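You operate a simulated robot arm through the tools that you are given. There is no shell and no other tool. Be economical: measure what you need, move in short steps, check, and stop when the job is done.

You are at the controls of a simulated two-armed robot. One attempt, no reset.

TASK
Move the core chuck from the old core into the new core.
Fine: new core on the core mat first; hold the old core as you pull, then stand it in the core bin. Set down upright: new core, old core.

The check looks at the end state, three seconds after you hand in, the way a careful person would. Anything else that was tipped, shoved, dropped, spilled or broken makes it a failure.

THE ROBOT
Two 7-joint arms with two-finger parallel grippers on one trunk, on a base that drives. Base frame: it is fixed to the floor where the robot stands at the start and does not move with it; the origin is under the middle of the robot, x ahead of it, y to its left, z up; the surface under the hand at the start is at about z = 800. Readings come in mm, rad, newtons and seconds.
The left shoulder is at the start at [39, 101, 1161], the right one opposite. With the tool pointing down near the work surface each hand reaches from about 100 to 500 mm from the robot's upright axis, wherever it stands, measured 20 degrees to its own side. Places, roughly: bin [600, 200, 800]; black clamp [-200, -2600, 1100]; brake one dial [-500, -2200, 600]; brake pin [0, -2250, 250]; brake two dial [-500, -2200, 800]; core mat [200, -200, 800]; guide roller [0, -2500, 1000]; medium roll [-250, -2500, 500]; new core mouth [500, 0, 900]; old core mouth [400, -100, 900]; web guide [-300, -2700, 1000]; web leader [-250, -2250, 1000]; white clamp [-200, -2500, 1100]; white crank [-100, -300, 900]; yellow crank [500, -300, 900]. Payload 2.4 kg a hand.
The tool frame of a hand sits at the grasp point between the pads (the TCP): z along the fingers, y along the line on which they close. The tips reach 24 mm beyond it. Largest opening 68 mm; finger width 17, thickness 10; the body of the gripper, 40 by 70 mm, starts 41 mm behind the TCP.
Orientation is that of the tool frame in the base frame, as [roll, pitch, yaw] about the fixed x, y, z axes, in that order (R = Rz(yaw) Ry(pitch) Rx(roll)). With the fingers straight down and closing along the base's y, the tool's x points along the base's -x, its y along +y and its z along -z.

THE INTERFACE
- The arms move only by the tool step_arm. It takes "left_plan", "right_plan" or both (then of equal length, played together; a hand with none holds still); each is a list of rows, each a list of 7 numbers: the shift along the tool's x, y, z in units of 50 mm (1.0 is 50 mm), then the turn, a rotation vector about the tool's x, y, z in units of 5 degrees (1.0 is 5 degrees), then the opening, from 0 (shut) to 1 (fully open). In form: [[tx, ty, tz, ax, ay, az, hand], ...]. A call has 1 to 10 rows; each row shifts and turns the commanded pose from where the row before left it, along the tool's axes as they then stand. A call with a number of a shift or a turn outside -1 to 1 is refused whole. Rows are played at 5 a second. More than 50 mm and 0.15 rad between two rows, or a gripper value outside its range, and nothing of the call is played. A pose out of reach is approached as far as the arm can. The call stops where the force on the tool passes 40 N (or 10 N more than at its start, if that is more) or the arm is blocked; 0.2 s more then pass. Each finger travels about 72 mm/s and halts on what it meets, pressing with about 35 N; the grip force reading is that of the motor and also rises with nothing between the fingers. The clock runs only during rows and for 0.2 s after the last one: add rows that do not move to give the fingers time. The reply holds the time, the measured pose of the TCP, the force on the tool along the base axes, the opening and the grip force, in the units named above and with some noise, with the torque about the TCP (base axes, N m) and any sound that the robot's microphone picked up.
- Cameras (640 x 400 px; columns grow to the right, rows downward): "scene" is now at [115.4, 29.2, 1308.4]; the picture's right is [0.20, -0.98, -0.00], its down [-0.73, -0.15, -0.66] and it looks along [0.65, 0.13, -0.75] (base axes); focal length 214 px, centre (320, 200). "left" rides on the left gripper at [84, -11, -75] in its tool frame; the picture's right is [0.13, 0.99, 0.00], its down [-0.60, 0.08, -0.79] and it looks along [-0.79, 0.10, 0.61] (tool axes); focal length 251 px, centre (320, 200). "right" rides on the right gripper at [84, 11, -75] in its tool frame; the picture's right is [-0.13, 0.99, 0.00], its down [-0.60, -0.08, -0.79] and it looks along [-0.79, -0.10, 0.61] (tool axes); focal length 251 px, centre (320, 200). There is no depth. A picture from a camera that has moved, and an enlarged one, comes with that camera's place and axes in the base frame and with its lens. The place of the scene camera against the robot may be out by one fixed shift of up to 25 mm in any direction.
- capture(camera): a new picture of that camera. No time passes.
- raise_lower(by): slides the trunk up (or, below 0, down) by that many mm; the arms and the scene camera ride with it, the base frame stays. It gives what a move gives, with no picture.
- steer(legs): drives the robot by 1 to 6 legs, each [ahead, left, turn to the left] in mm, mm and rad, along the robot's own axes; the way and the turn of a leg run together, so that a leg with both is an arc; at most 1500 mm and 3.142 rad a leg. The arms and the cameras ride along, it lands a little off, and it stops where it bumps. It gives what a move gives.
- head_to(pan, tilt): turns the head with the scene camera to pan (to the left, within 1.501 rad either way) and tilt (down, from -0.506 to 1.204), counted from straight ahead of the robot. It gives what a move gives.
- zoom(camera, box): a new picture of the part [left, top, right, bottom] of that camera's present view, enlarged. No time passes.
- close_job(): hands the job in; it is judged then, once.

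Work in short steps. Places have to be worked out from the pictures, the camera data and where the tool is seen: move nearer, look again, correct. Check each grasp and each placing, and mend what went wrong. You have 120 turns and 92 pictures in all, those below and enlarged ones among them. Open the grippers and draw the arms clear of the work before you hand the job in, unless the task says otherwise; then end with one line.

The tools are called after "Emit:" by a JSON object that holds its "method" and its "body". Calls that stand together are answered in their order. step_arm: Moves the arms, as the interface text tells. Its arguments: {"type":"object","properties":{"left_plan":{"type":"array","items":{"type":"array","items":{"type":"number"}}},"right_plan":{"type":"array","items":{"type":"array","items":{"type":"number"}}}},"required":[]} The other tools are called the same way: raise_lower (by) slides the trunk up or down; steer (legs) drives the base; head_to (pan, tilt) turns the head that bears the scene camera; capture (camera) takes a picture; zoom (camera, box) takes an enlarged picture of a part of a camera's view; close_job () hands the job in.

At the start:

```text
clock: 0.0
left_position: [369.9, 73.0, 1178.6]
left_tool_rot: [-3.139, -0.002, 3.141]
left_ft_force: [0.0, -0.2, 0.2]
left_moment: [-0.02, -0.05, 0.01]
left_grip_width: 68.1
left_finger_force: 0.0
right_position: [373.6, -249.6, 1175.8]
right_tool_rot: [-3.141, 0.001, -3.141]
right_ft_force: [-0.5, -0.3, 0.3]
right_moment: [0.02, -0.01, -0.03]
right_grip_width: 68.2
right_finger_force: 0.1
trunk travel left (down, up): [-375.0, 475.0]
robot x, y, heading: [-0.5, -1.6, -0.005]
head pan, tilt: [0.204, 0.846]
```

scene: 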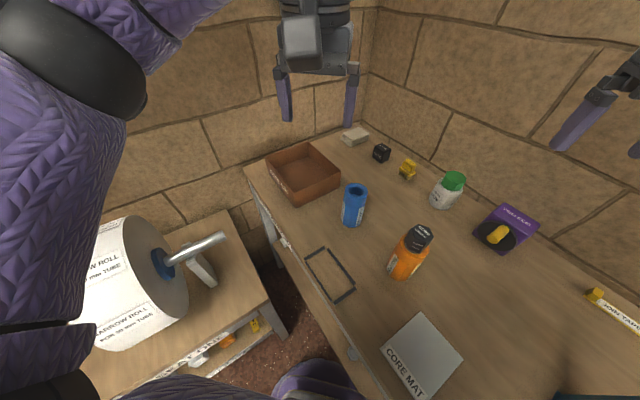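
right: 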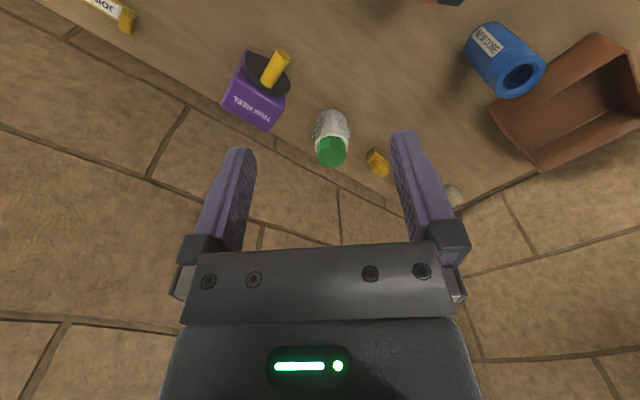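
left: 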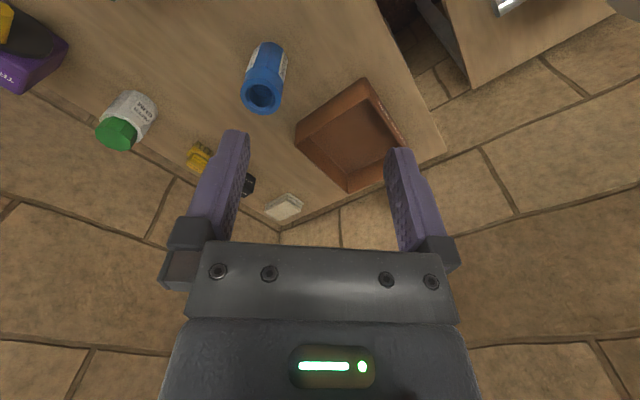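

The blue tube is marked NEW CORE and the orange one, with the black chuck on it, looks like the old core. I'll zoom in on both.

Emit:
{"method": "zoom", "body": {"camera": "scene", "box": [320, 160, 480, 300]}}

Emit:
{"method": "zoom", "body": {"camera": "scene", "box": [240, 120, 480, 400]}}

```text
2.86 times, centred on (400, 230) of scene
camera zoom: at [115.4, 29.2, 1308.4], right [0.2, -0.98, 0.0], down [-0.73, -0.15, -0.66], along [0.65, 0.13, -0.75], focal length 613 px, centre (91, 114)
```

zoom: 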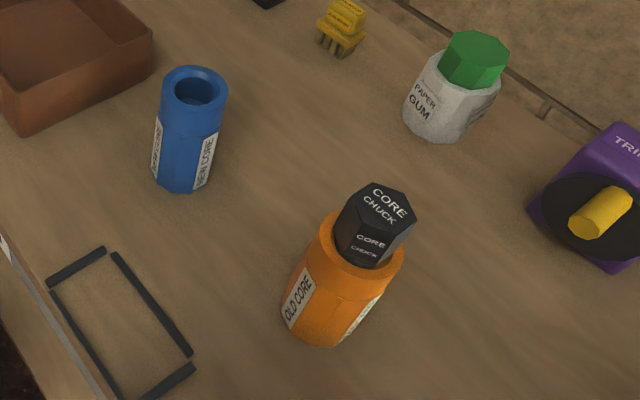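

```text
1.43 times, centred on (360, 260) of scene
camera zoom: at [115.4, 29.2, 1308.4], right [0.2, -0.98, 0.0], down [-0.73, -0.15, -0.66], along [0.65, 0.13, -0.75], focal length 306 px, centre (263, 114)
```

zoom: 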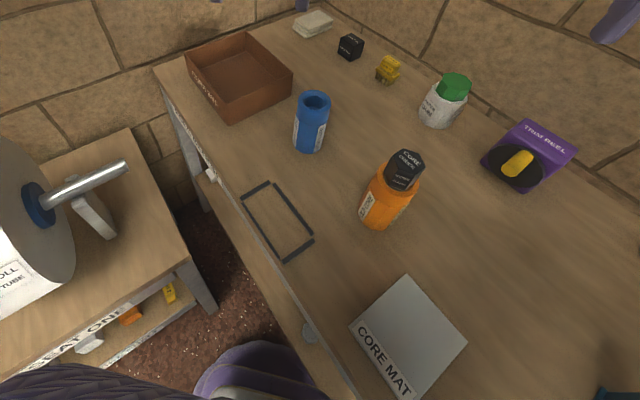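

From the two wrist views I place the new core's mouth at about [488, 4, 922]. I'll move the left hand above it and look again.

Emit:
{"method": "step_arm", "body": {"left_plan": [[-0.472, -0.276, 0.676, 0, 0, 0, 1], [-0.472, -0.276, 0.676, 0, 0, 0, 1], [-0.472, -0.276, 0.676, 0, 0, 0, 1], [-0.472, -0.276, 0.676, 0, 0, 0, 1], [-0.472, -0.276, 0.676, 0, 0, 0, 1], [0, 0, 0, 0, 0, 0, 1]]}}

Emit:
{"method": "capture", "body": {"camera": "left"}}

Emit:
{"method": "capture", "body": {"camera": "scene"}}

Emit:
{"method": "capture", "body": {"camera": "right"}}

```text
clock: 1.4
left_position: [473.0, 4.2, 1006.9]
left_tool_rot: [-3.139, -0.002, 3.141]
left_ft_force: [-0.2, -0.3, 0.5]
left_moment: [0.0, -0.01, 0.03]
left_grip_width: 68.3
left_finger_force: 0.0
left hand out of reach, approached as far as the arm can: row 5
right_position: [374.8, -249.7, 1176.7]
right_tool_rot: [-3.14, -0.001, -3.141]
right_ft_force: [0.1, -0.4, -0.2]
right_moment: [-0.04, 0.02, -0.02]
right_grip_width: 68.0
right_finger_force: 0.1
trunk travel left (down, up): [-375.0, 475.0]
robot x, y, heading: [-1.0, 0.3, -0.001]
head pan, tilt: [0.204, 0.846]
```

```text
86 pictures are left
camera left: at [389.6, -5.8, 1083.6], right [-0.13, 0.99, 0.0], down [0.61, 0.08, 0.79], along [0.79, 0.1, -0.61], focal length 251 px, centre (320, 200)
```

left: 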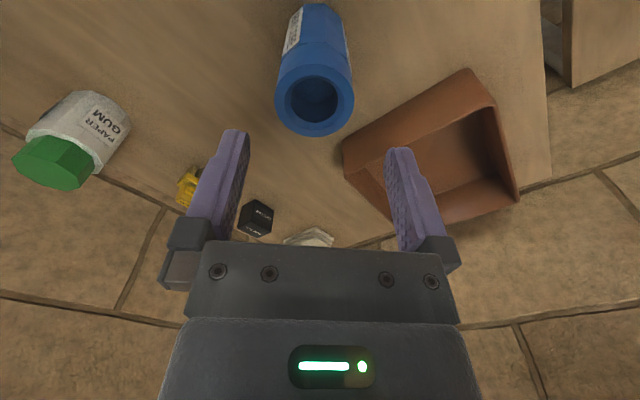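

```text
85 pictures are left
camera scene: at [115.4, 28.8, 1308.5], right [0.2, -0.98, 0.0], down [-0.73, -0.15, -0.66], along [0.65, 0.13, -0.75], focal length 214 px, centre (320, 200)
```

scene: 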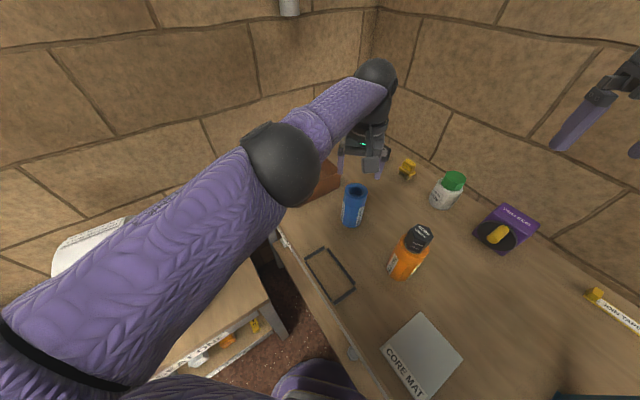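

```text
84 pictures are left
camera right: at [290.1, -238.7, 1251.0], right [0.13, 0.99, 0.0], down [0.6, -0.08, 0.79], along [0.79, -0.1, -0.61], focal length 251 px, centre (320, 200)
```

right: 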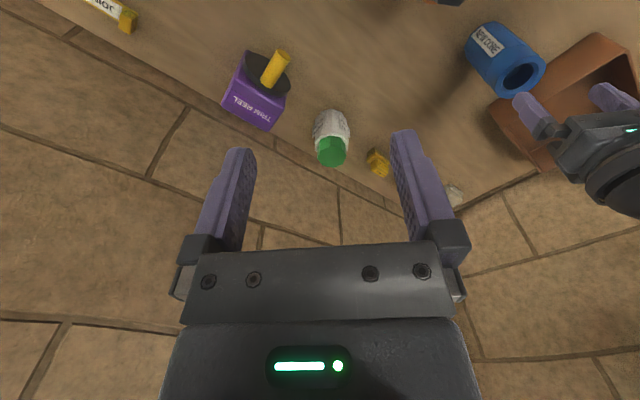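

The core's mouth checks out at [488, 3, 922], but the straight-down hand ran out of reach at x=473. I'll tilt the hand forward 20° to gain reach.

Emit:
{"method": "step_arm", "body": {"left_plan": [[0, 0, 0, 0, -1, 0, 1], [0, 0, 0, 0, -1, 0, 1], [0, 0, 0, 0, -1, 0, 1], [0, 0, 0, 0, -1, 0, 1], [0, 0, 0, 0, 0, 0, 1]]}}

```text
clock: 2.6
left_position: [473.6, 6.5, 1010.2]
left_tool_rot: [-3.14, 0.348, -3.141]
left_ft_force: [-0.7, -0.1, 0.8]
left_moment: [0.0, 0.0, 0.01]
left_grip_width: 68.1
left_finger_force: 0.1
right_position: [373.8, -249.6, 1176.7]
right_tool_rot: [3.141, 0.0, -3.141]
right_ft_force: [1.0, -0.4, 0.3]
right_moment: [-0.01, 0.01, -0.03]
right_grip_width: 68.2
right_finger_force: 0.1
trunk travel left (down, up): [-375.0, 475.0]
robot x, y, heading: [3.5, -1.1, -0.0]
head pan, tilt: [0.204, 0.846]
```

Now I move over the axis and come down to z≈902, with a finger on each side of the core.

Emit:
{"method": "step_arm", "body": {"left_plan": [[-0.264, -0.05, 0.096, 0, 0, 0, 1], [0.18, 0, 0.5, 0, 0, 0, 1], [0, 0, 0, 0, 0, 0, 1]]}}

Emit:
{"method": "capture", "body": {"camera": "left"}}

```text
clock: 3.4
left_position: [486.5, 4.0, 981.4]
left_tool_rot: [-3.141, 0.346, -3.14]
left_ft_force: [0.1, -0.8, 0.6]
left_moment: [-0.05, 0.0, 0.04]
left_grip_width: 68.1
left_finger_force: 0.0
right_position: [374.5, -249.6, 1177.0]
right_tool_rot: [-3.141, 0.001, -3.141]
right_ft_force: [0.2, 0.4, 0.1]
right_moment: [-0.04, -0.01, -0.01]
right_grip_width: 68.1
right_finger_force: 0.1
trunk travel left (down, up): [-375.0, 475.0]
robot x, y, heading: [1.1, -0.3, 0.003]
head pan, tilt: [0.204, 0.846]
```

```text
83 pictures are left
camera left: at [382.8, -6.5, 1025.8], right [-0.12, 0.99, -0.05], down [0.3, 0.08, 0.95], along [0.95, 0.1, -0.31], focal length 251 px, centre (320, 200)
```

left: 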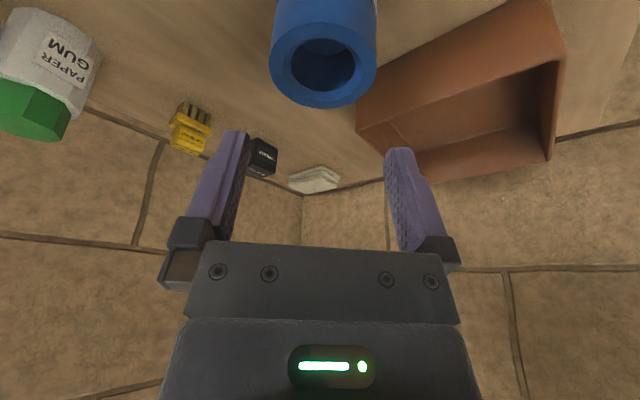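

The mouth reads about [485, 3] and lines up with the fingers. I go down and close.

Emit:
{"method": "step_arm", "body": {"left_plan": [[0.18, -0.01, 0.49, 0, 0, 0, 1], [0.18, -0.01, 0.49, 0, 0, 0, 1], [0.18, 0, 0.49, 0, 0, 0, 1], [0, 0, 0, 0, 0, 0, 1]]}}

Emit:
{"method": "capture", "body": {"camera": "left"}}

```text
clock: 4.4
left_position: [485.2, 1.1, 905.5]
left_tool_rot: [-3.14, 0.348, 3.14]
left_ft_force: [0.4, 0.5, -0.1]
left_moment: [0.0, 0.0, 0.03]
left_grip_width: 68.0
left_finger_force: 0.0
right_position: [373.5, -249.4, 1176.7]
right_tool_rot: [-3.141, -0.001, -3.14]
right_ft_force: [0.2, -1.7, -0.4]
right_moment: [0.0, -0.02, 0.01]
right_grip_width: 68.1
right_finger_force: 0.1
trunk travel left (down, up): [-375.0, 475.0]
robot x, y, heading: [-2.0, 0.1, 0.001]
head pan, tilt: [0.204, 0.846]
```

```text
82 pictures are left
camera left: at [382.4, -8.4, 947.3], right [-0.12, 0.99, -0.05], down [0.3, 0.08, 0.95], along [0.95, 0.1, -0.31], focal length 251 px, centre (320, 200)
```

left: 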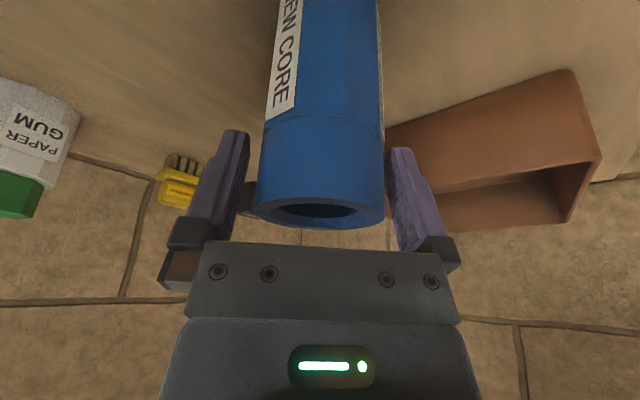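

The fingers straddle the core evenly. I close the grip.

Emit:
{"method": "step_arm", "body": {"left_plan": [[0, 0, 0, 0, 0, 0, 0.4], [0, 0, 0, 0, 0, 0, 0.4], [0, 0, 0, 0, 0, 0, 0.4]]}}

```text
clock: 5.2
left_position: [487.5, 1.2, 904.2]
left_tool_rot: [-3.141, 0.348, 3.141]
left_ft_force: [0.0, 0.6, -0.1]
left_moment: [-0.01, 0.03, 0.03]
left_grip_width: 57.1
left_finger_force: 34.9
right_position: [373.4, -249.9, 1176.4]
right_tool_rot: [-3.141, 0.0, 3.14]
right_ft_force: [0.1, -1.0, 0.6]
right_moment: [0.02, -0.01, 0.01]
right_grip_width: 67.8
right_finger_force: 0.1
trunk travel left (down, up): [-375.0, 475.0]
robot x, y, heading: [3.4, 0.2, 0.0]
head pan, tilt: [0.204, 0.846]
```

I have a firm grip at 57 mm. I lift 60 mm and check it visually.

Emit:
{"method": "step_arm", "body": {"left_plan": [[-0.1, 0, -0.28, 0, 0, 0, 0.4], [-0.2, 0, -0.564, 0, 0, 0, 0.4], [-0.2, 0, -0.564, 0, 0, 0, 0.4], [0, 0, 0, 0, 0, 0, 0.4]]}}

Emit:
{"method": "capture", "body": {"camera": "left"}}

Emit:
{"method": "capture", "body": {"camera": "scene"}}

```text
clock: 6.2
left_position: [484.3, 2.2, 979.7]
left_tool_rot: [-3.139, 0.347, -3.141]
left_ft_force: [-0.4, 0.0, -1.1]
left_moment: [-0.01, 0.0, 0.04]
left_grip_width: 57.3
left_finger_force: 34.7
right_position: [375.0, -250.2, 1176.9]
right_tool_rot: [-3.142, 0.001, -3.141]
right_ft_force: [-0.9, -0.4, -0.1]
right_moment: [-0.01, 0.0, -0.01]
right_grip_width: 68.2
right_finger_force: 0.1
trunk travel left (down, up): [-375.0, 475.0]
robot x, y, heading: [-2.6, -3.2, -0.001]
head pan, tilt: [0.204, 0.846]
```

```text
81 pictures are left
camera left: at [380.4, -8.6, 1022.1], right [-0.12, 0.99, -0.05], down [0.3, 0.08, 0.95], along [0.95, 0.1, -0.31], focal length 251 px, centre (320, 200)
```

left: 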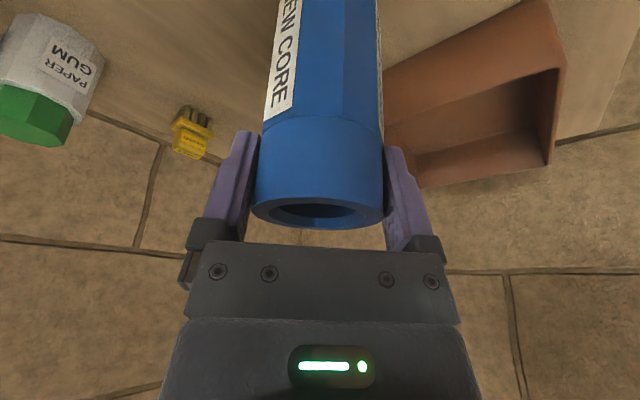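

```text
80 pictures are left
camera scene: at [115.5, 29.2, 1308.4], right [0.2, -0.98, 0.0], down [-0.73, -0.15, -0.66], along [0.65, 0.13, -0.75], focal length 214 px, centre (320, 200)
```

scene: 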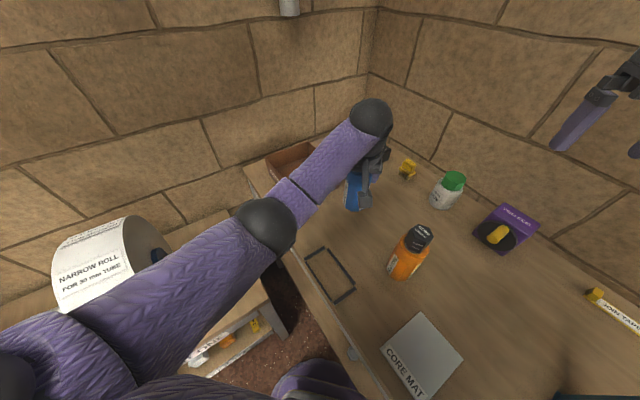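

Core held upright. I carry it straight back at this height, away from the old core, toward x≈200.

Emit:
{"method": "step_arm", "body": {"left_plan": [[0.894, 0, -0.324, 0, 0, 0, 0.4], [0.894, 0, -0.324, 0, 0, 0, 0.4], [0.894, 0, -0.324, 0, 0, 0, 0.4], [0.894, 0, -0.324, 0, 0, 0, 0.4], [0.894, 0, -0.324, 0, 0, 0, 0.4], [0, 0, 0, 0, 0, 0, 0.4]]}}

Emit:
{"method": "capture", "body": {"camera": "scene"}}

```text
clock: 7.6
left_position: [249.8, 4.5, 978.0]
left_tool_rot: [-3.141, 0.348, -3.142]
left_ft_force: [0.0, 0.6, 0.7]
left_moment: [0.06, -0.01, -0.01]
left_grip_width: 57.4
left_finger_force: 35.3
right_position: [372.5, -250.1, 1176.4]
right_tool_rot: [-3.141, 0.0, -3.141]
right_ft_force: [0.3, -0.9, -0.7]
right_moment: [-0.01, -0.01, -0.01]
right_grip_width: 67.9
right_finger_force: 0.1
trunk travel left (down, up): [-375.0, 475.0]
robot x, y, heading: [3.2, -2.9, -0.001]
head pan, tilt: [0.204, 0.846]
```

```text
79 pictures are left
camera scene: at [115.4, 29.2, 1308.4], right [0.2, -0.98, 0.0], down [-0.73, -0.15, -0.66], along [0.65, 0.13, -0.75], focal length 214 px, centre (320, 200)
```

scene: 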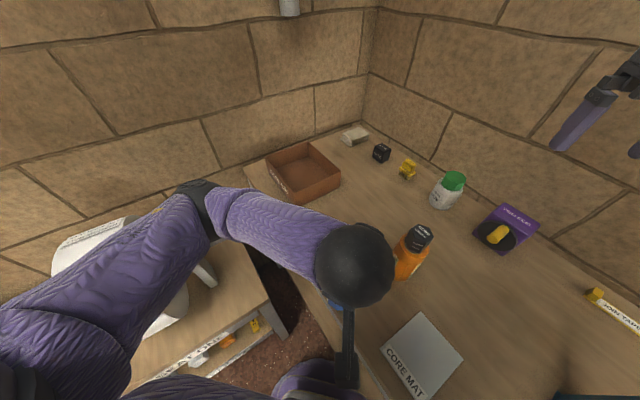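

Now I move to just over the mat, at about [195, -163].

Emit:
{"method": "step_arm", "body": {"left_plan": [[0.52, 0, -0.187, 0, 0, 0, 0.4], [0.52, 0, -0.187, 0, 0, 0, 0.4], [0, -0.83, 0, 0, 0, 0, 0.4], [0, -0.83, 0, 0, 0, 0, 0.4], [0, -0.83, 0, 0, 0, 0, 0.4], [0, -0.83, 0, 0, 0, 0, 0.4], [0, 0, 0, 0, 0, 0, 0.4]]}}

Emit:
{"method": "capture", "body": {"camera": "scene"}}

Emit:
{"method": "capture", "body": {"camera": "left"}}

```text
clock: 8.3
left_position: [202.4, -6.9, 981.0]
left_tool_rot: [3.128, 0.362, 3.138]
left_ft_force: [1.6, -0.8, -0.9]
left_moment: [0.05, 0.11, 0.12]
left_grip_width: 57.4
left_finger_force: 34.6
left hand out of reach, approached as far as the arm can: row 2
right_position: [374.2, -249.4, 1175.0]
right_tool_rot: [3.141, -0.001, 3.141]
right_ft_force: [0.0, -0.8, -0.1]
right_moment: [-0.02, -0.01, 0.0]
right_grip_width: 67.9
right_finger_force: 0.1
trunk travel left (down, up): [-375.0, 475.0]
robot x, y, heading: [-0.1, 1.0, 0.003]
head pan, tilt: [0.204, 0.846]
stopped in row 3 (left hand): the force on the tool passed its limit at 118 N (the readings are from after the stop); the commanded pose is now the measured one
```

```text
78 pictures are left
camera scene: at [115.6, 29.2, 1308.4], right [0.2, -0.98, 0.0], down [-0.73, -0.15, -0.66], along [0.65, 0.13, -0.75], focal length 214 px, centre (320, 200)
```

scene: 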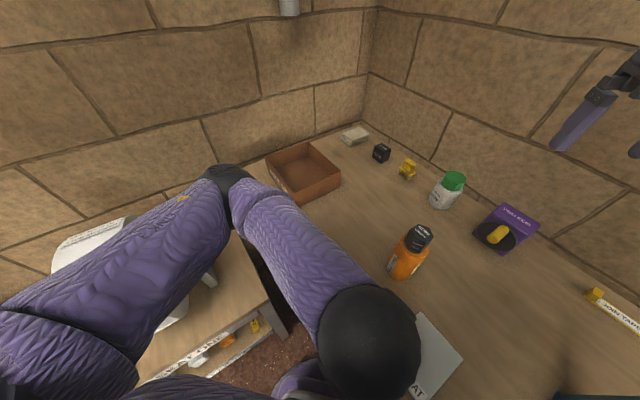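

```text
77 pictures are left
camera left: at [97.3, -18.3, 1022.0], right [-0.12, 0.99, -0.03], down [0.28, 0.07, 0.96], along [0.95, 0.11, -0.29], focal length 251 px, centre (320, 200)
```

left: 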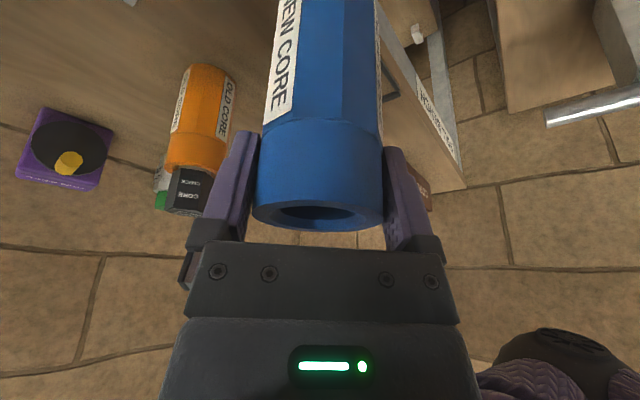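

The hand jammed against the robot's own body, because the mat is too close for this arm. I ease the hand forward, then back the base away and turn toward the mat.

Emit:
{"method": "step_arm", "body": {"left_plan": [[-0.75, 0, 0.27, 0, 0, 0, 0.4], [-0.75, 0, 0.27, 0.15, 0.16, 0, 0.4], [0, 0, 0, 0, 0, 0, 0.4]]}}

Emit:
{"method": "steer", "body": {"legs": [[-150, 0, 0]]}}

Emit:
{"method": "capture", "body": {"camera": "scene"}}

```text
clock: 9.1
left_position: [283.4, -8.1, 981.1]
left_tool_rot: [3.139, 0.348, 3.138]
left_ft_force: [-0.3, -0.5, -0.4]
left_moment: [0.02, -0.01, 0.02]
left_grip_width: 57.0
left_finger_force: 34.8
right_position: [374.6, -250.0, 1177.1]
right_tool_rot: [3.141, 0.001, -3.141]
right_ft_force: [-0.3, -0.4, 0.1]
right_moment: [0.01, 0.03, 0.01]
right_grip_width: 67.9
right_finger_force: 0.1
trunk travel left (down, up): [-375.0, 475.0]
robot x, y, heading: [1.1, -3.1, 0.003]
head pan, tilt: [0.204, 0.846]
```

```text
clock: 10.5
left_position: [132.5, -6.5, 980.5]
left_tool_rot: [3.141, 0.349, 3.141]
left_ft_force: [0.2, 0.2, -1.0]
left_moment: [0.03, 0.0, 0.01]
left_grip_width: 57.3
left_finger_force: 35.1
right_position: [223.4, -248.2, 1177.3]
right_tool_rot: [3.141, -0.001, -3.139]
right_ft_force: [1.5, 0.4, 0.0]
right_moment: [0.0, 0.04, 0.0]
right_grip_width: 68.1
right_finger_force: 0.0
trunk travel left (down, up): [-375.0, 475.0]
robot x, y, heading: [-151.4, -1.4, 0.001]
head pan, tilt: [0.204, 0.846]
```

```text
76 pictures are left
camera scene: at [-35.4, 29.3, 1308.5], right [0.2, -0.98, 0.0], down [-0.73, -0.15, -0.66], along [0.65, 0.14, -0.75], focal length 214 px, centre (320, 200)
```

scene: 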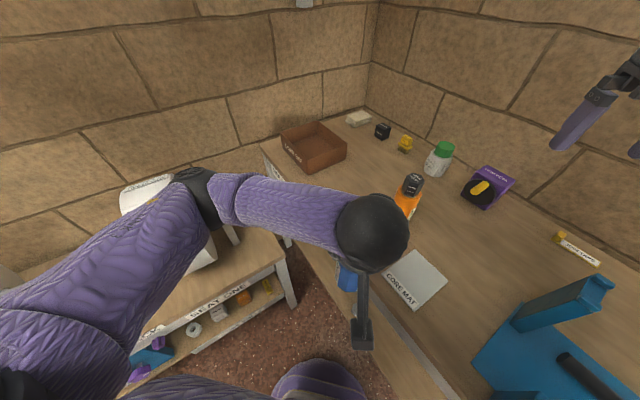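

There's room now. I read the mat centre at about [195, -161] and move the left hand over it.

Emit:
{"method": "step_arm", "body": {"left_plan": [[-0.3, -0.75, 0.11, 0, 0, 0, 0.4], [-0.3, -0.75, 0.11, 0, 0, 0, 0.4], [-0.3, -0.75, 0.11, 0, 0, 0, 0.4], [-0.27, -0.8, 0.1, 0, 0, 0, 0.4], [0, 0, 0, 0, 0, 0, 0.4]]}}

Emit:
{"method": "capture", "body": {"camera": "scene"}}

Emit:
{"method": "capture", "body": {"camera": "left"}}

```text
clock: 11.7
left_position: [195.2, -162.6, 983.3]
left_tool_rot: [3.141, 0.35, 3.139]
left_ft_force: [-0.5, 0.2, -1.1]
left_moment: [-0.04, 0.0, -0.03]
left_grip_width: 57.2
left_finger_force: 34.9
right_position: [224.2, -248.7, 1176.1]
right_tool_rot: [-3.141, -0.001, -3.14]
right_ft_force: [0.2, 0.4, -0.1]
right_moment: [0.02, -0.01, 0.02]
right_grip_width: 67.9
right_finger_force: 0.0
trunk travel left (down, up): [-375.0, 475.0]
robot x, y, heading: [-152.2, -3.7, 0.005]
head pan, tilt: [0.204, 0.846]
```

```text
75 pictures are left
camera scene: at [-34.7, 29.2, 1308.4], right [0.2, -0.98, 0.0], down [-0.73, -0.15, -0.66], along [0.65, 0.14, -0.75], focal length 214 px, centre (320, 200)
```

scene: 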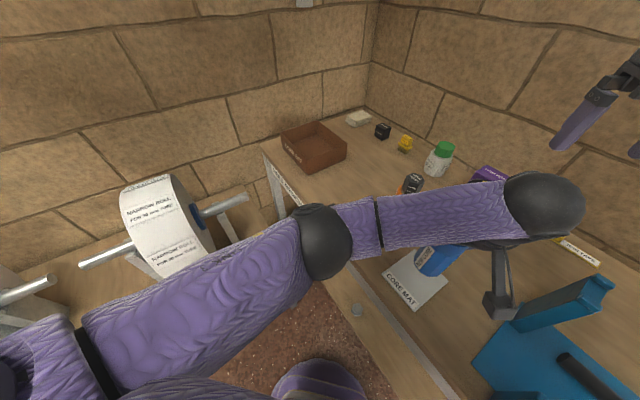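

```text
74 pictures are left
camera left: at [90.8, -173.8, 1025.3], right [-0.12, 0.99, -0.04], down [0.3, 0.08, 0.95], along [0.95, 0.1, -0.3], focal length 251 px, centre (320, 200)
```

left: 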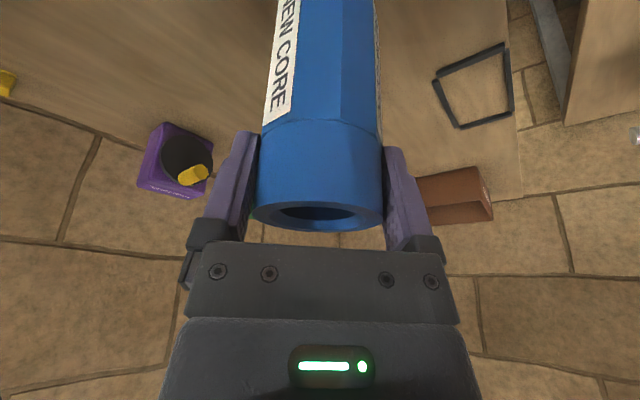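

It sits over the mat. I go down most of the way, to about 10 mm above contact, and check from the scene camera.

Emit:
{"method": "step_arm", "body": {"left_plan": [[0.16, 0, 0.44, 0, 0, 0, 0.4], [0.16, 0, 0.44, 0, 0, 0, 0.4], [0.13, 0, 0.35, 0, 0, 0, 0.4], [0, 0, 0, 0, 0, 0, 0.4]]}}

Emit:
{"method": "zoom", "body": {"camera": "scene", "box": [360, 150, 520, 330]}}

```text
clock: 12.7
left_position: [195.7, -160.6, 914.8]
left_tool_rot: [3.139, 0.349, 3.138]
left_ft_force: [-0.6, 0.5, -1.6]
left_moment: [-0.01, 0.0, 0.02]
left_grip_width: 57.2
left_finger_force: 34.9
right_position: [224.5, -250.2, 1176.5]
right_tool_rot: [3.141, -0.003, -3.14]
right_ft_force: [0.1, 0.7, -0.7]
right_moment: [0.01, -0.05, -0.01]
right_grip_width: 68.0
right_finger_force: 0.1
trunk travel left (down, up): [-375.0, 475.0]
robot x, y, heading: [-154.1, 0.1, 0.007]
head pan, tilt: [0.204, 0.846]
```

```text
2.22 times, centred on (440, 240) of scene
camera zoom: at [-34.7, 29.2, 1308.5], right [0.2, -0.98, 0.0], down [-0.73, -0.15, -0.66], along [0.65, 0.14, -0.75], focal length 477 px, centre (53, 111)
```

zoom: 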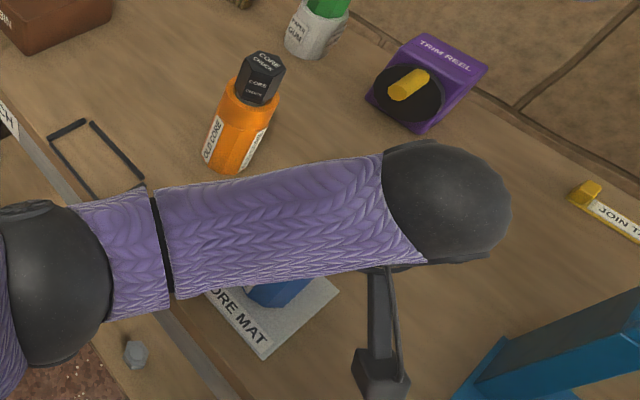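

The base looks centred on the mat. I lower in small steps, watching the force.

Emit:
{"method": "step_arm", "body": {"left_plan": [[0.014, 0, 0.038, 0, 0, 0, 0.4], [0.014, 0, 0.038, 0, 0, 0, 0.4], [0.014, 0, 0.038, 0, 0, 0, 0.4], [0, 0, 0, 0, 0, 0, 0.4]]}}

```text
clock: 13.7
left_position: [195.3, -160.8, 909.8]
left_tool_rot: [3.14, 0.348, 3.14]
left_ft_force: [0.2, -0.3, -0.9]
left_moment: [-0.01, 0.04, 0.02]
left_grip_width: 57.1
left_finger_force: 35.3
right_position: [223.9, -250.0, 1175.8]
right_tool_rot: [3.141, 0.0, -3.14]
right_ft_force: [1.1, 0.1, 0.5]
right_moment: [-0.04, 0.0, 0.03]
right_grip_width: 68.1
right_finger_force: 0.0
trunk travel left (down, up): [-375.0, 475.0]
robot x, y, heading: [-148.4, -1.0, 0.005]
head pan, tilt: [0.204, 0.846]
```

Emit:
{"method": "step_arm", "body": {"left_plan": [[0.014, 0, 0.038, 0, 0, 0, 0.4], [0.007, 0, 0.02, 0, 0, 0, 0.4], [0, 0, 0, 0, 0, 0, 0.4]]}}

```text
clock: 14.5
left_position: [194.7, -160.5, 906.6]
left_tool_rot: [3.14, 0.349, 3.141]
left_ft_force: [0.9, 0.1, 3.5]
left_moment: [-0.04, -0.02, 0.01]
left_grip_width: 57.0
left_finger_force: 34.8
right_position: [223.7, -249.8, 1176.2]
right_tool_rot: [-3.139, -0.001, -3.139]
right_ft_force: [-0.8, 1.0, -0.4]
right_moment: [0.03, 0.01, 0.02]
right_grip_width: 68.1
right_finger_force: 0.2
trunk travel left (down, up): [-375.0, 475.0]
robot x, y, heading: [-145.8, 1.5, 0.005]
head pan, tilt: [0.204, 0.846]
```

There is light contact: the vertical force rose about 5 N. I open, then raise straight up along the vertical.

Emit:
{"method": "step_arm", "body": {"left_plan": [[0, 0, 0, 0, 0, 0, 1], [0, 0, 0, 0, 0, 0, 1], [0, 0, 0, 0, 0, 0, 1]]}}

Emit:
{"method": "capture", "body": {"camera": "left"}}

```text
clock: 15.3
left_position: [194.3, -160.2, 906.0]
left_tool_rot: [3.141, 0.35, 3.138]
left_ft_force: [-0.3, 0.4, 0.7]
left_moment: [0.01, -0.01, -0.03]
left_grip_width: 68.1
left_finger_force: 0.0
right_position: [225.1, -249.2, 1176.2]
right_tool_rot: [-3.141, 0.0, -3.139]
right_ft_force: [-0.1, 1.0, -1.2]
right_moment: [0.01, 0.03, 0.01]
right_grip_width: 68.0
right_finger_force: 0.0
trunk travel left (down, up): [-375.0, 475.0]
robot x, y, heading: [-149.1, -1.0, 0.002]
head pan, tilt: [0.204, 0.846]
```

```text
72 pictures are left
camera left: at [90.4, -170.8, 948.9], right [-0.12, 0.99, -0.04], down [0.3, 0.08, 0.95], along [0.95, 0.1, -0.3], focal length 251 px, centre (320, 200)
```

left: 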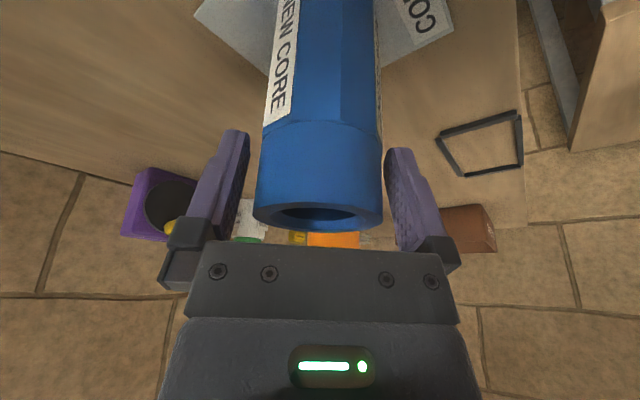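

The new core stands on the mat. I lift clear and shift toward the near-left side of the old core.

Emit:
{"method": "step_arm", "body": {"left_plan": [[-0.17, 0, -0.47, 0, 0, 0, 1], [-0.25, 0, -0.7, 0, 0, 0, 1], [-0.25, 0, -0.7, 0, 0, 0, 1], [-0.17, 0, -0.47, 0, 0, 0, 1], [-0.45, 0.767, 0.164, 0, 0, 0, 1], [-0.45, 0.767, 0.164, 0, 0, 0, 1], [-0.45, 0.767, 0.164, 0, 0, 0, 1], [0, 0, 0, 0, 0, 0, 1]]}}

Emit:
{"method": "capture", "body": {"camera": "left"}}

Emit:
{"method": "capture", "body": {"camera": "scene"}}

```text
clock: 17.1
left_position: [265.7, -43.8, 1032.5]
left_tool_rot: [3.14, 0.35, 3.139]
left_ft_force: [0.4, 0.4, -0.2]
left_moment: [0.02, 0.01, -0.04]
left_grip_width: 68.1
left_finger_force: 0.0
right_position: [223.0, -248.6, 1176.6]
right_tool_rot: [3.141, 0.001, -3.139]
right_ft_force: [0.1, -0.7, 0.2]
right_moment: [0.0, -0.03, 0.04]
right_grip_width: 67.8
right_finger_force: 0.0
trunk travel left (down, up): [-375.0, 475.0]
robot x, y, heading: [-150.1, -0.4, 0.0]
head pan, tilt: [0.204, 0.846]
```

```text
71 pictures are left
camera left: at [161.0, -54.3, 1074.2], right [-0.12, 0.99, -0.04], down [0.3, 0.08, 0.95], along [0.95, 0.1, -0.3], focal length 251 px, centre (320, 200)
```

left: 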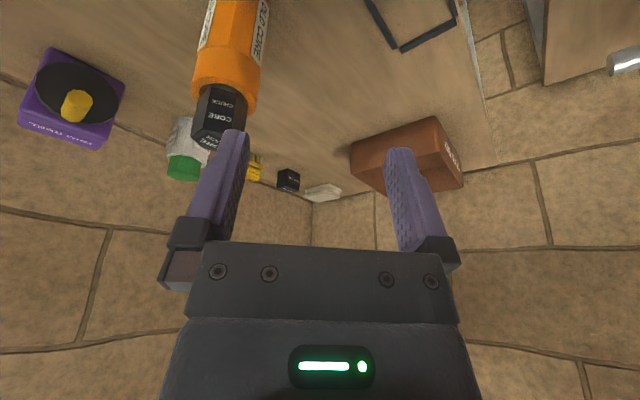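

```text
70 pictures are left
camera scene: at [-34.7, 29.3, 1308.4], right [0.2, -0.98, 0.0], down [-0.73, -0.15, -0.66], along [0.65, 0.14, -0.75], focal length 214 px, centre (320, 200)
```

scene: 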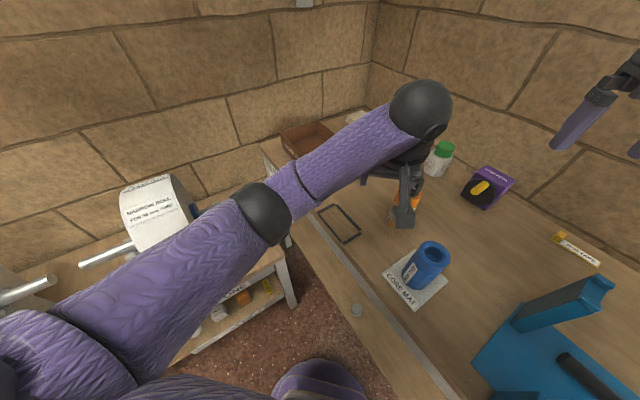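

I place the old core's axis at about (351, -123), its mouth at z≈925 and the chuck top at z≈965. I yaw the hand -45° and then tilt it to about 60° from vertical to grip from the side.

Emit:
{"method": "step_arm", "body": {"left_plan": [[0, 0, 0, 0.342, 0, 0.94, 1], [0, 0, 0, 0.342, 0, 0.94, 1], [0, 0, 0, 0.342, 0, 0.94, 1], [0, 0, 0, 0.342, 0, 0.94, 1], [0, 0, 0, 0.342, 0, 0.94, 1], [0, 0, 0, 0.342, 0, 0.94, 1], [0, 0, 0, 0.342, 0, 0.94, 1], [0, 0, 0, 0.342, 0, 0.94, 1], [0, 0, 0, 0.342, 0, 0.94, 1], [0, 0, 0, 0, 0, 0, 1]]}}

Emit:
{"method": "step_arm", "body": {"left_plan": [[0, 0, 0, 0, -1, 0, 1], [0, 0, 0, 0, -1, 0, 1], [0, 0, 0, 0, -1, 0, 1], [0, 0, 0, 0, -1, 0, 1], [0, 0, 0, 0, -1, 0, 1], [0, 0, 0, 0, -1, 0, 1], [0, 0, 0, 0, -1, 0, 1], [0, 0, 0, 0, -1, 0, 1], [0, 0, 0, 0, 0, 0, 1]]}}

Emit:
{"method": "capture", "body": {"camera": "left"}}

Emit:
{"method": "capture", "body": {"camera": "scene"}}

```text
clock: 19.3
left_position: [266.8, -45.9, 1030.5]
left_tool_rot: [3.14, 0.349, 2.354]
left_ft_force: [0.9, 0.1, 0.2]
left_moment: [-0.04, -0.04, -0.01]
left_grip_width: 68.0
left_finger_force: 0.0
right_position: [224.1, -249.1, 1176.4]
right_tool_rot: [3.141, 0.0, -3.14]
right_ft_force: [0.1, 0.2, -0.5]
right_moment: [0.01, 0.01, 0.01]
right_grip_width: 68.1
right_finger_force: 0.1
trunk travel left (down, up): [-375.0, 475.0]
robot x, y, heading: [-154.3, 0.6, -0.0]
head pan, tilt: [0.204, 0.846]
```

```text
clock: 21.3
left_position: [267.3, -45.4, 1030.0]
left_tool_rot: [3.14, 1.046, 2.353]
left_ft_force: [0.3, 0.3, 0.4]
left_moment: [-0.01, 0.02, 0.02]
left_grip_width: 67.8
left_finger_force: 0.1
right_position: [224.3, -249.2, 1176.0]
right_tool_rot: [3.141, 0.001, -3.14]
right_ft_force: [0.1, -0.7, 0.1]
right_moment: [-0.01, -0.01, 0.01]
right_grip_width: 68.2
right_finger_force: 0.0
trunk travel left (down, up): [-375.0, 475.0]
robot x, y, heading: [-149.4, -2.2, 0.006]
head pan, tilt: [0.204, 0.846]
```

```text
69 pictures are left
camera left: at [184.1, 23.8, 995.8], right [0.66, 0.75, -0.11], down [-0.22, 0.33, 0.92], along [0.72, -0.58, 0.38], focal length 251 px, centre (320, 200)
```

left: 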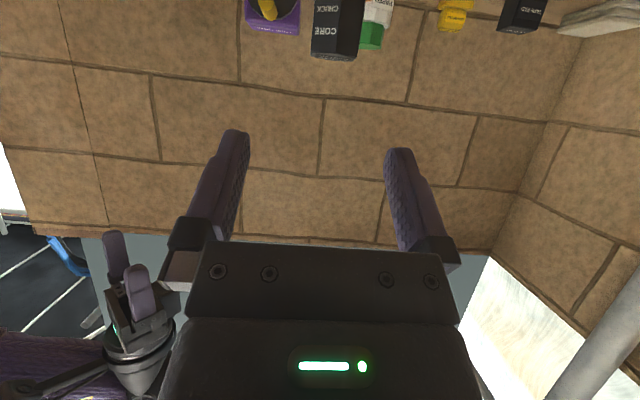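

```text
68 pictures are left
camera scene: at [-34.8, 29.3, 1308.5], right [0.2, -0.98, 0.0], down [-0.73, -0.15, -0.66], along [0.65, 0.14, -0.75], focal length 214 px, centre (320, 200)
```

scene: 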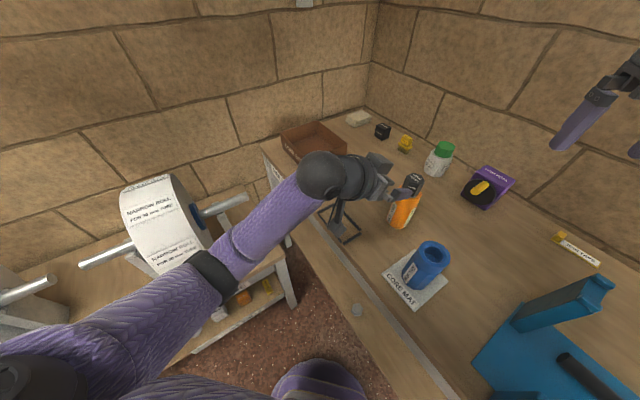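

Orientation is good. I descend at the standoff to z≈880 and look again.

Emit:
{"method": "step_arm", "body": {"left_plan": [[0.65, 0, 0.375, 0, 0, 0, 1], [0.65, 0, 0.375, 0, 0, 0, 1], [0.65, 0, 0.375, 0, 0, 0, 1], [0.65, 0, 0.375, 0, 0, 0, 1], [0, 0, 0, 0, 0, 0, 1]]}}

Emit:
{"method": "capture", "body": {"camera": "left"}}

Emit:
{"method": "zoom", "body": {"camera": "scene", "box": [300, 120, 460, 300]}}

```text
clock: 22.5
left_position: [267.8, -45.3, 878.4]
left_tool_rot: [3.139, 1.048, 2.353]
left_ft_force: [0.4, -0.8, -0.8]
left_moment: [0.03, -0.04, 0.0]
left_grip_width: 67.7
left_finger_force: 0.1
right_position: [224.5, -248.9, 1176.5]
right_tool_rot: [-3.14, 0.0, -3.141]
right_ft_force: [-0.7, -0.7, -0.6]
right_moment: [0.02, 0.0, -0.02]
right_grip_width: 68.1
right_finger_force: 0.0
trunk travel left (down, up): [-375.0, 475.0]
robot x, y, heading: [-149.7, 1.3, -0.0]
head pan, tilt: [0.204, 0.846]
```

```text
67 pictures are left
camera left: at [184.5, 24.8, 844.3], right [0.66, 0.75, -0.11], down [-0.22, 0.33, 0.92], along [0.72, -0.58, 0.38], focal length 251 px, centre (320, 200)
```

left: 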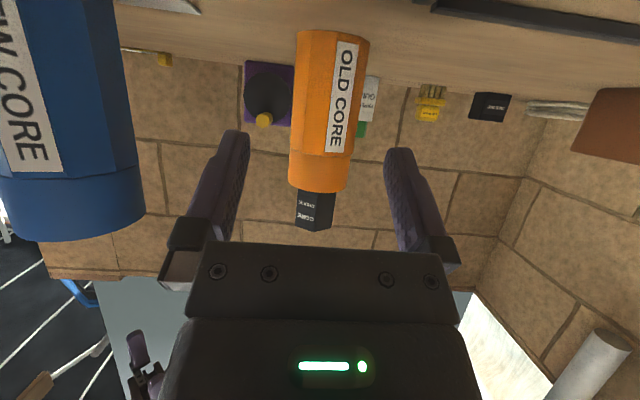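

```text
2.22 times, centred on (380, 210) of scene
camera zoom: at [-34.8, 29.3, 1308.5], right [0.2, -0.98, 0.0], down [-0.73, -0.15, -0.66], along [0.65, 0.14, -0.75], focal length 477 px, centre (187, 178)
```

zoom: 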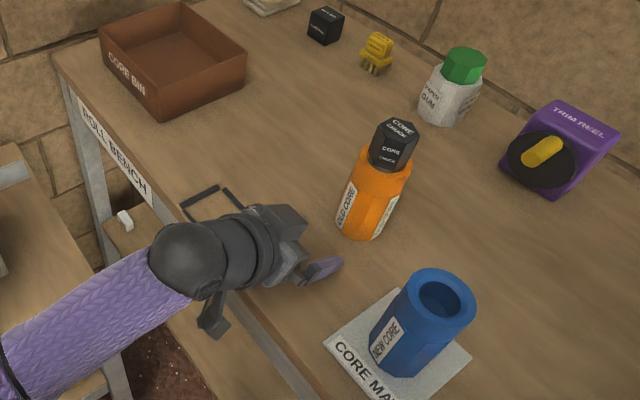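

The core sits about 8 mm to tool +y of the hand's centreline. I correct sideways, advance 50 mm and look again.

Emit:
{"method": "step_arm", "body": {"left_plan": [[-0.25, 0.16, 0.433, 0, 0, 0, 1], [-0.25, 0, 0.433, 0, 0, 0, 1], [0, 0, 0, 0, 0, 0, 1]]}}

Emit:
{"method": "capture", "body": {"camera": "left"}}

Emit:
{"method": "zoom", "body": {"camera": "scene", "box": [330, 150, 450, 270]}}

```text
clock: 23.3
left_position: [308.4, -73.3, 879.5]
left_tool_rot: [3.138, 1.046, 2.354]
left_ft_force: [0.6, -0.1, 0.3]
left_moment: [0.03, 0.02, 0.01]
left_grip_width: 68.1
left_finger_force: 0.0
right_position: [224.1, -249.3, 1176.9]
right_tool_rot: [3.141, 0.0, -3.14]
right_ft_force: [-0.3, -0.9, 0.3]
right_moment: [0.02, 0.0, 0.02]
right_grip_width: 68.1
right_finger_force: 0.1
trunk travel left (down, up): [-375.0, 475.0]
robot x, y, heading: [-147.5, 1.4, -0.003]
head pan, tilt: [0.204, 0.846]
```

```text
65 pictures are left
camera left: at [225.8, -5.1, 845.5], right [0.66, 0.75, -0.11], down [-0.22, 0.33, 0.92], along [0.72, -0.58, 0.38], focal length 251 px, centre (320, 200)
```

left: 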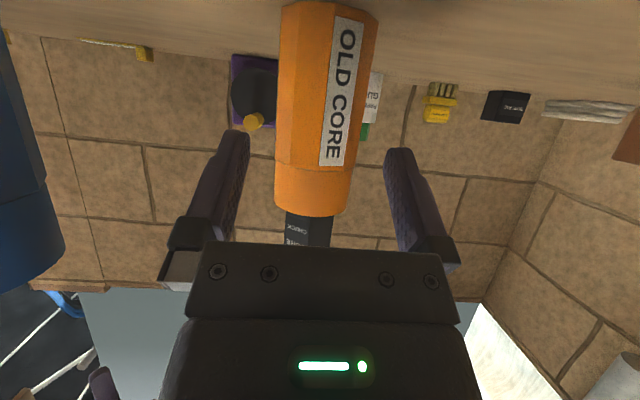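

```text
3.33 times, centred on (390, 210) of scene
camera zoom: at [-34.8, 29.3, 1308.5], right [0.2, -0.98, 0.0], down [-0.73, -0.15, -0.66], along [0.65, 0.14, -0.75], focal length 715 px, centre (87, 167)
```

zoom: 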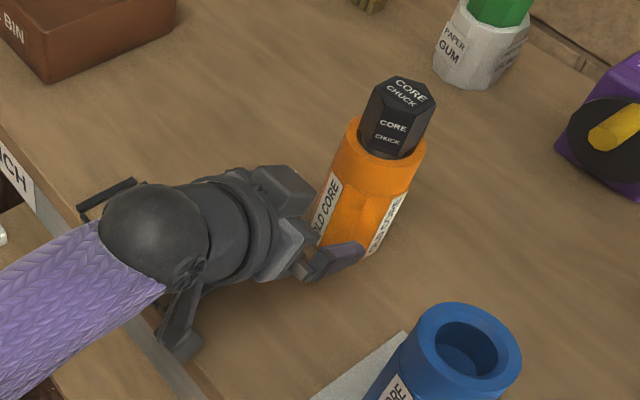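

Lateral offset is now about 1.5 mm, with the axis about 67 mm ahead. I advance 52 mm.

Emit:
{"method": "step_arm", "body": {"left_plan": [[-0.26, 0.03, 0.45, 0, 0, 0, 1], [-0.26, 0, 0.45, 0, 0, 0, 1], [0, 0, 0, 0, 0, 0, 1]]}}

Emit:
{"method": "capture", "body": {"camera": "left"}}

Emit:
{"method": "zoom", "body": {"camera": "scene", "box": [330, 150, 450, 270]}}

```text
clock: 24.1
left_position: [347.9, -111.2, 881.8]
left_tool_rot: [3.138, 1.047, 2.354]
left_ft_force: [0.0, -0.8, -0.7]
left_moment: [0.0, 0.0, 0.02]
left_grip_width: 67.9
left_finger_force: 0.2
right_position: [222.5, -249.7, 1176.9]
right_tool_rot: [3.14, 0.0, -3.14]
right_ft_force: [0.1, 0.0, 0.1]
right_moment: [0.02, -0.01, 0.02]
right_grip_width: 68.1
right_finger_force: 0.0
trunk travel left (down, up): [-375.0, 475.0]
robot x, y, heading: [-150.3, 0.3, 0.008]
head pan, tilt: [0.204, 0.846]
```

```text
63 pictures are left
camera left: at [264.8, -42.1, 847.4], right [0.66, 0.75, -0.11], down [-0.22, 0.33, 0.92], along [0.72, -0.58, 0.38], focal length 251 px, centre (320, 200)
```

left: 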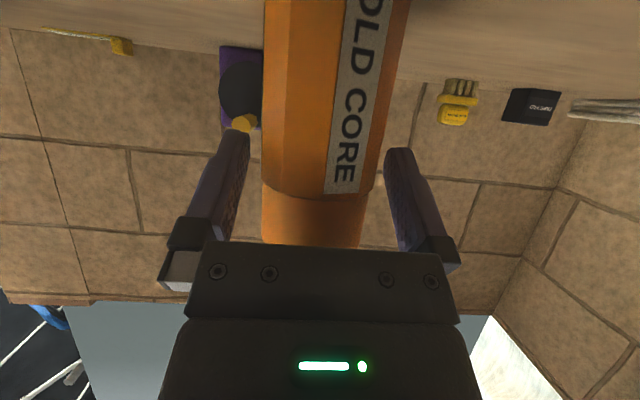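

```text
3.33 times, centred on (390, 210) of scene
camera zoom: at [-34.8, 29.3, 1308.4], right [0.2, -0.98, 0.0], down [-0.73, -0.15, -0.66], along [0.65, 0.14, -0.75], focal length 715 px, centre (87, 167)
```

zoom: 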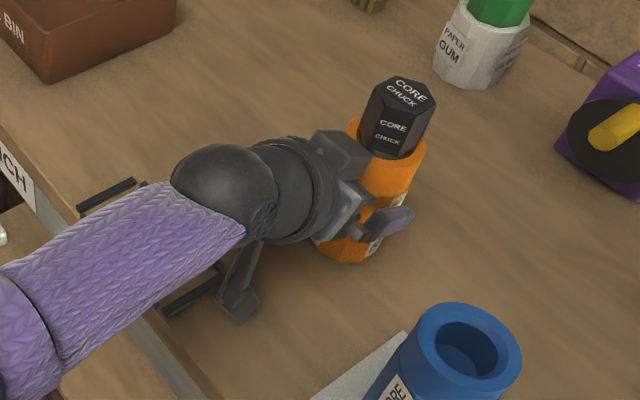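

The core sits between the fingers. I close gently.

Emit:
{"method": "step_arm", "body": {"left_plan": [[0, 0, 0, 0, 0, 0, 0.88], [0, 0, 0, 0, 0, 0, 0.8], [0, 0, 0, 0, 0, 0, 0.6], [0, 0, 0, 0, 0, 0, 0.4], [0, 0, 0, 0, 0, 0, 0.4]]}}

Emit:
{"method": "zoom", "body": {"camera": "scene", "box": [330, 150, 450, 270]}}

```text
clock: 25.3
left_position: [348.8, -110.2, 881.8]
left_tool_rot: [3.14, 1.047, 2.353]
left_ft_force: [1.0, -0.2, 1.8]
left_moment: [-0.04, -0.04, 0.0]
left_grip_width: 55.5
left_finger_force: 34.7
right_position: [225.0, -248.7, 1176.3]
right_tool_rot: [3.141, 0.0, -3.14]
right_ft_force: [0.2, -0.4, 1.1]
right_moment: [-0.04, 0.01, -0.01]
right_grip_width: 68.1
right_finger_force: 0.1
trunk travel left (down, up): [-375.0, 475.0]
robot x, y, heading: [-148.7, 0.0, 0.002]
head pan, tilt: [0.204, 0.846]
```

```text
3.33 times, centred on (390, 210) of scene
camera zoom: at [-34.8, 29.3, 1308.5], right [0.2, -0.98, 0.0], down [-0.73, -0.15, -0.66], along [0.65, 0.14, -0.75], focal length 715 px, centre (87, 167)
```

zoom: 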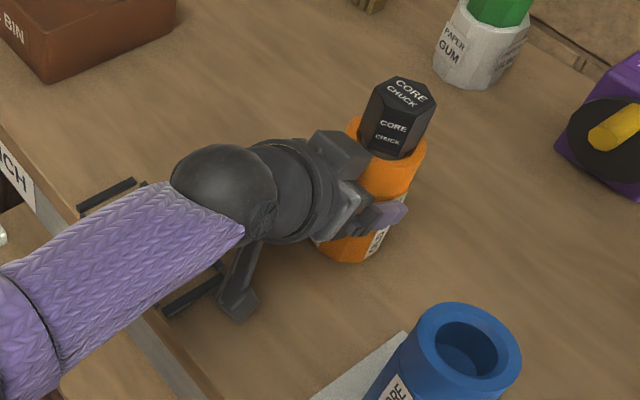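

The old core is held at 55.5 mm. Now I prepare the right hand, yawing it +30° (its camera away from the left hand) and tilting 20° forward for reach.

Emit:
{"method": "step_arm", "body": {"right_plan": [[0, 0, 0, 0, 0, -1, 1], [0, 0, 0, 0, 0, -1, 1], [0, 0, 0, 0, 0, -1, 1], [0, 0, 0, 0, 0, -1, 1], [0, 0, 0, 0, 0, -1, 1], [0, 0, 0, 0, 0, -1, 1], [0, 0, 0, 0, -1, 0, 1], [0, 0, 0, 0, -1, 0, 1], [0, 0, 0, 0, -1, 0, 1], [0, 0, 0, 0, -1, 0, 1]]}}

```text
clock: 27.5
left_position: [347.3, -110.1, 881.4]
left_tool_rot: [3.14, 1.047, 2.352]
left_ft_force: [-0.2, 0.4, 2.7]
left_moment: [-0.04, 0.03, 0.07]
left_grip_width: 55.6
left_finger_force: 34.2
right_position: [210.0, -235.7, 1169.8]
right_tool_rot: [-3.139, 0.351, -2.618]
right_ft_force: [0.1, 0.0, -0.5]
right_moment: [-0.02, 0.04, 0.01]
right_grip_width: 68.0
right_finger_force: 0.2
right hand out of reach, approached as far as the arm can: row 5, 6
trunk travel left (down, up): [-375.0, 475.0]
robot x, y, heading: [-151.9, 0.5, 0.004]
head pan, tilt: [0.204, 0.846]
```

Now I move the right hand to a lookout point above and short of the chuck.

Emit:
{"method": "step_arm", "body": {"right_plan": [[-0.484, 0.09, 0.58, 0, 0, 0, 1], [-0.484, 0.09, 0.58, 0, 0, 0, 1], [-0.484, 0.09, 0.58, 0, 0, 0, 1], [-0.484, 0.09, 0.58, 0, 0, 0, 1], [-0.484, 0.09, 0.58, 0, 0, 0, 1], [0, 0, 0, 0, 0, 0, 1]]}}

Emit:
{"method": "capture", "body": {"camera": "right"}}

Emit:
{"method": "capture", "body": {"camera": "scene"}}

```text
clock: 28.9
left_position: [347.9, -109.7, 882.4]
left_tool_rot: [3.139, 1.048, 2.352]
left_ft_force: [0.5, 0.8, 3.0]
left_moment: [-0.01, 0.0, 0.03]
left_grip_width: 55.5
left_finger_force: 35.0
right_position: [333.3, -139.4, 1081.5]
right_tool_rot: [-3.141, 0.35, -2.619]
right_ft_force: [-0.4, 0.2, 0.2]
right_moment: [-0.01, 0.0, 0.02]
right_grip_width: 68.1
right_finger_force: 0.1
right hand out of reach, approached as far as the arm can: row 5
trunk travel left (down, up): [-375.0, 475.0]
robot x, y, heading: [-149.9, -3.1, -0.002]
head pan, tilt: [0.204, 0.846]
```

```text
60 pictures are left
camera right: at [237.4, -181.9, 1123.0], right [-0.39, 0.92, 0.04], down [0.3, 0.08, 0.95], along [0.87, 0.38, -0.3], focal length 251 px, centre (320, 200)
```

right: 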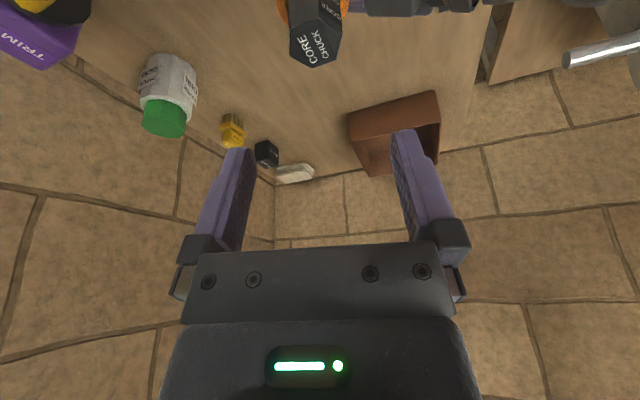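

```text
59 pictures are left
camera scene: at [-34.9, 29.5, 1308.5], right [0.2, -0.98, 0.0], down [-0.73, -0.15, -0.66], along [0.65, 0.14, -0.75], focal length 214 px, centre (320, 200)
```

scene: 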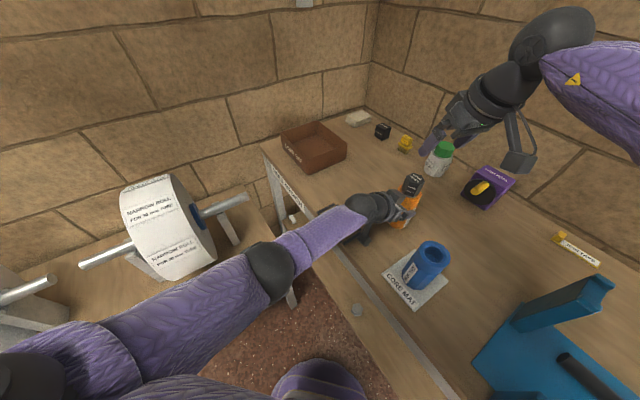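

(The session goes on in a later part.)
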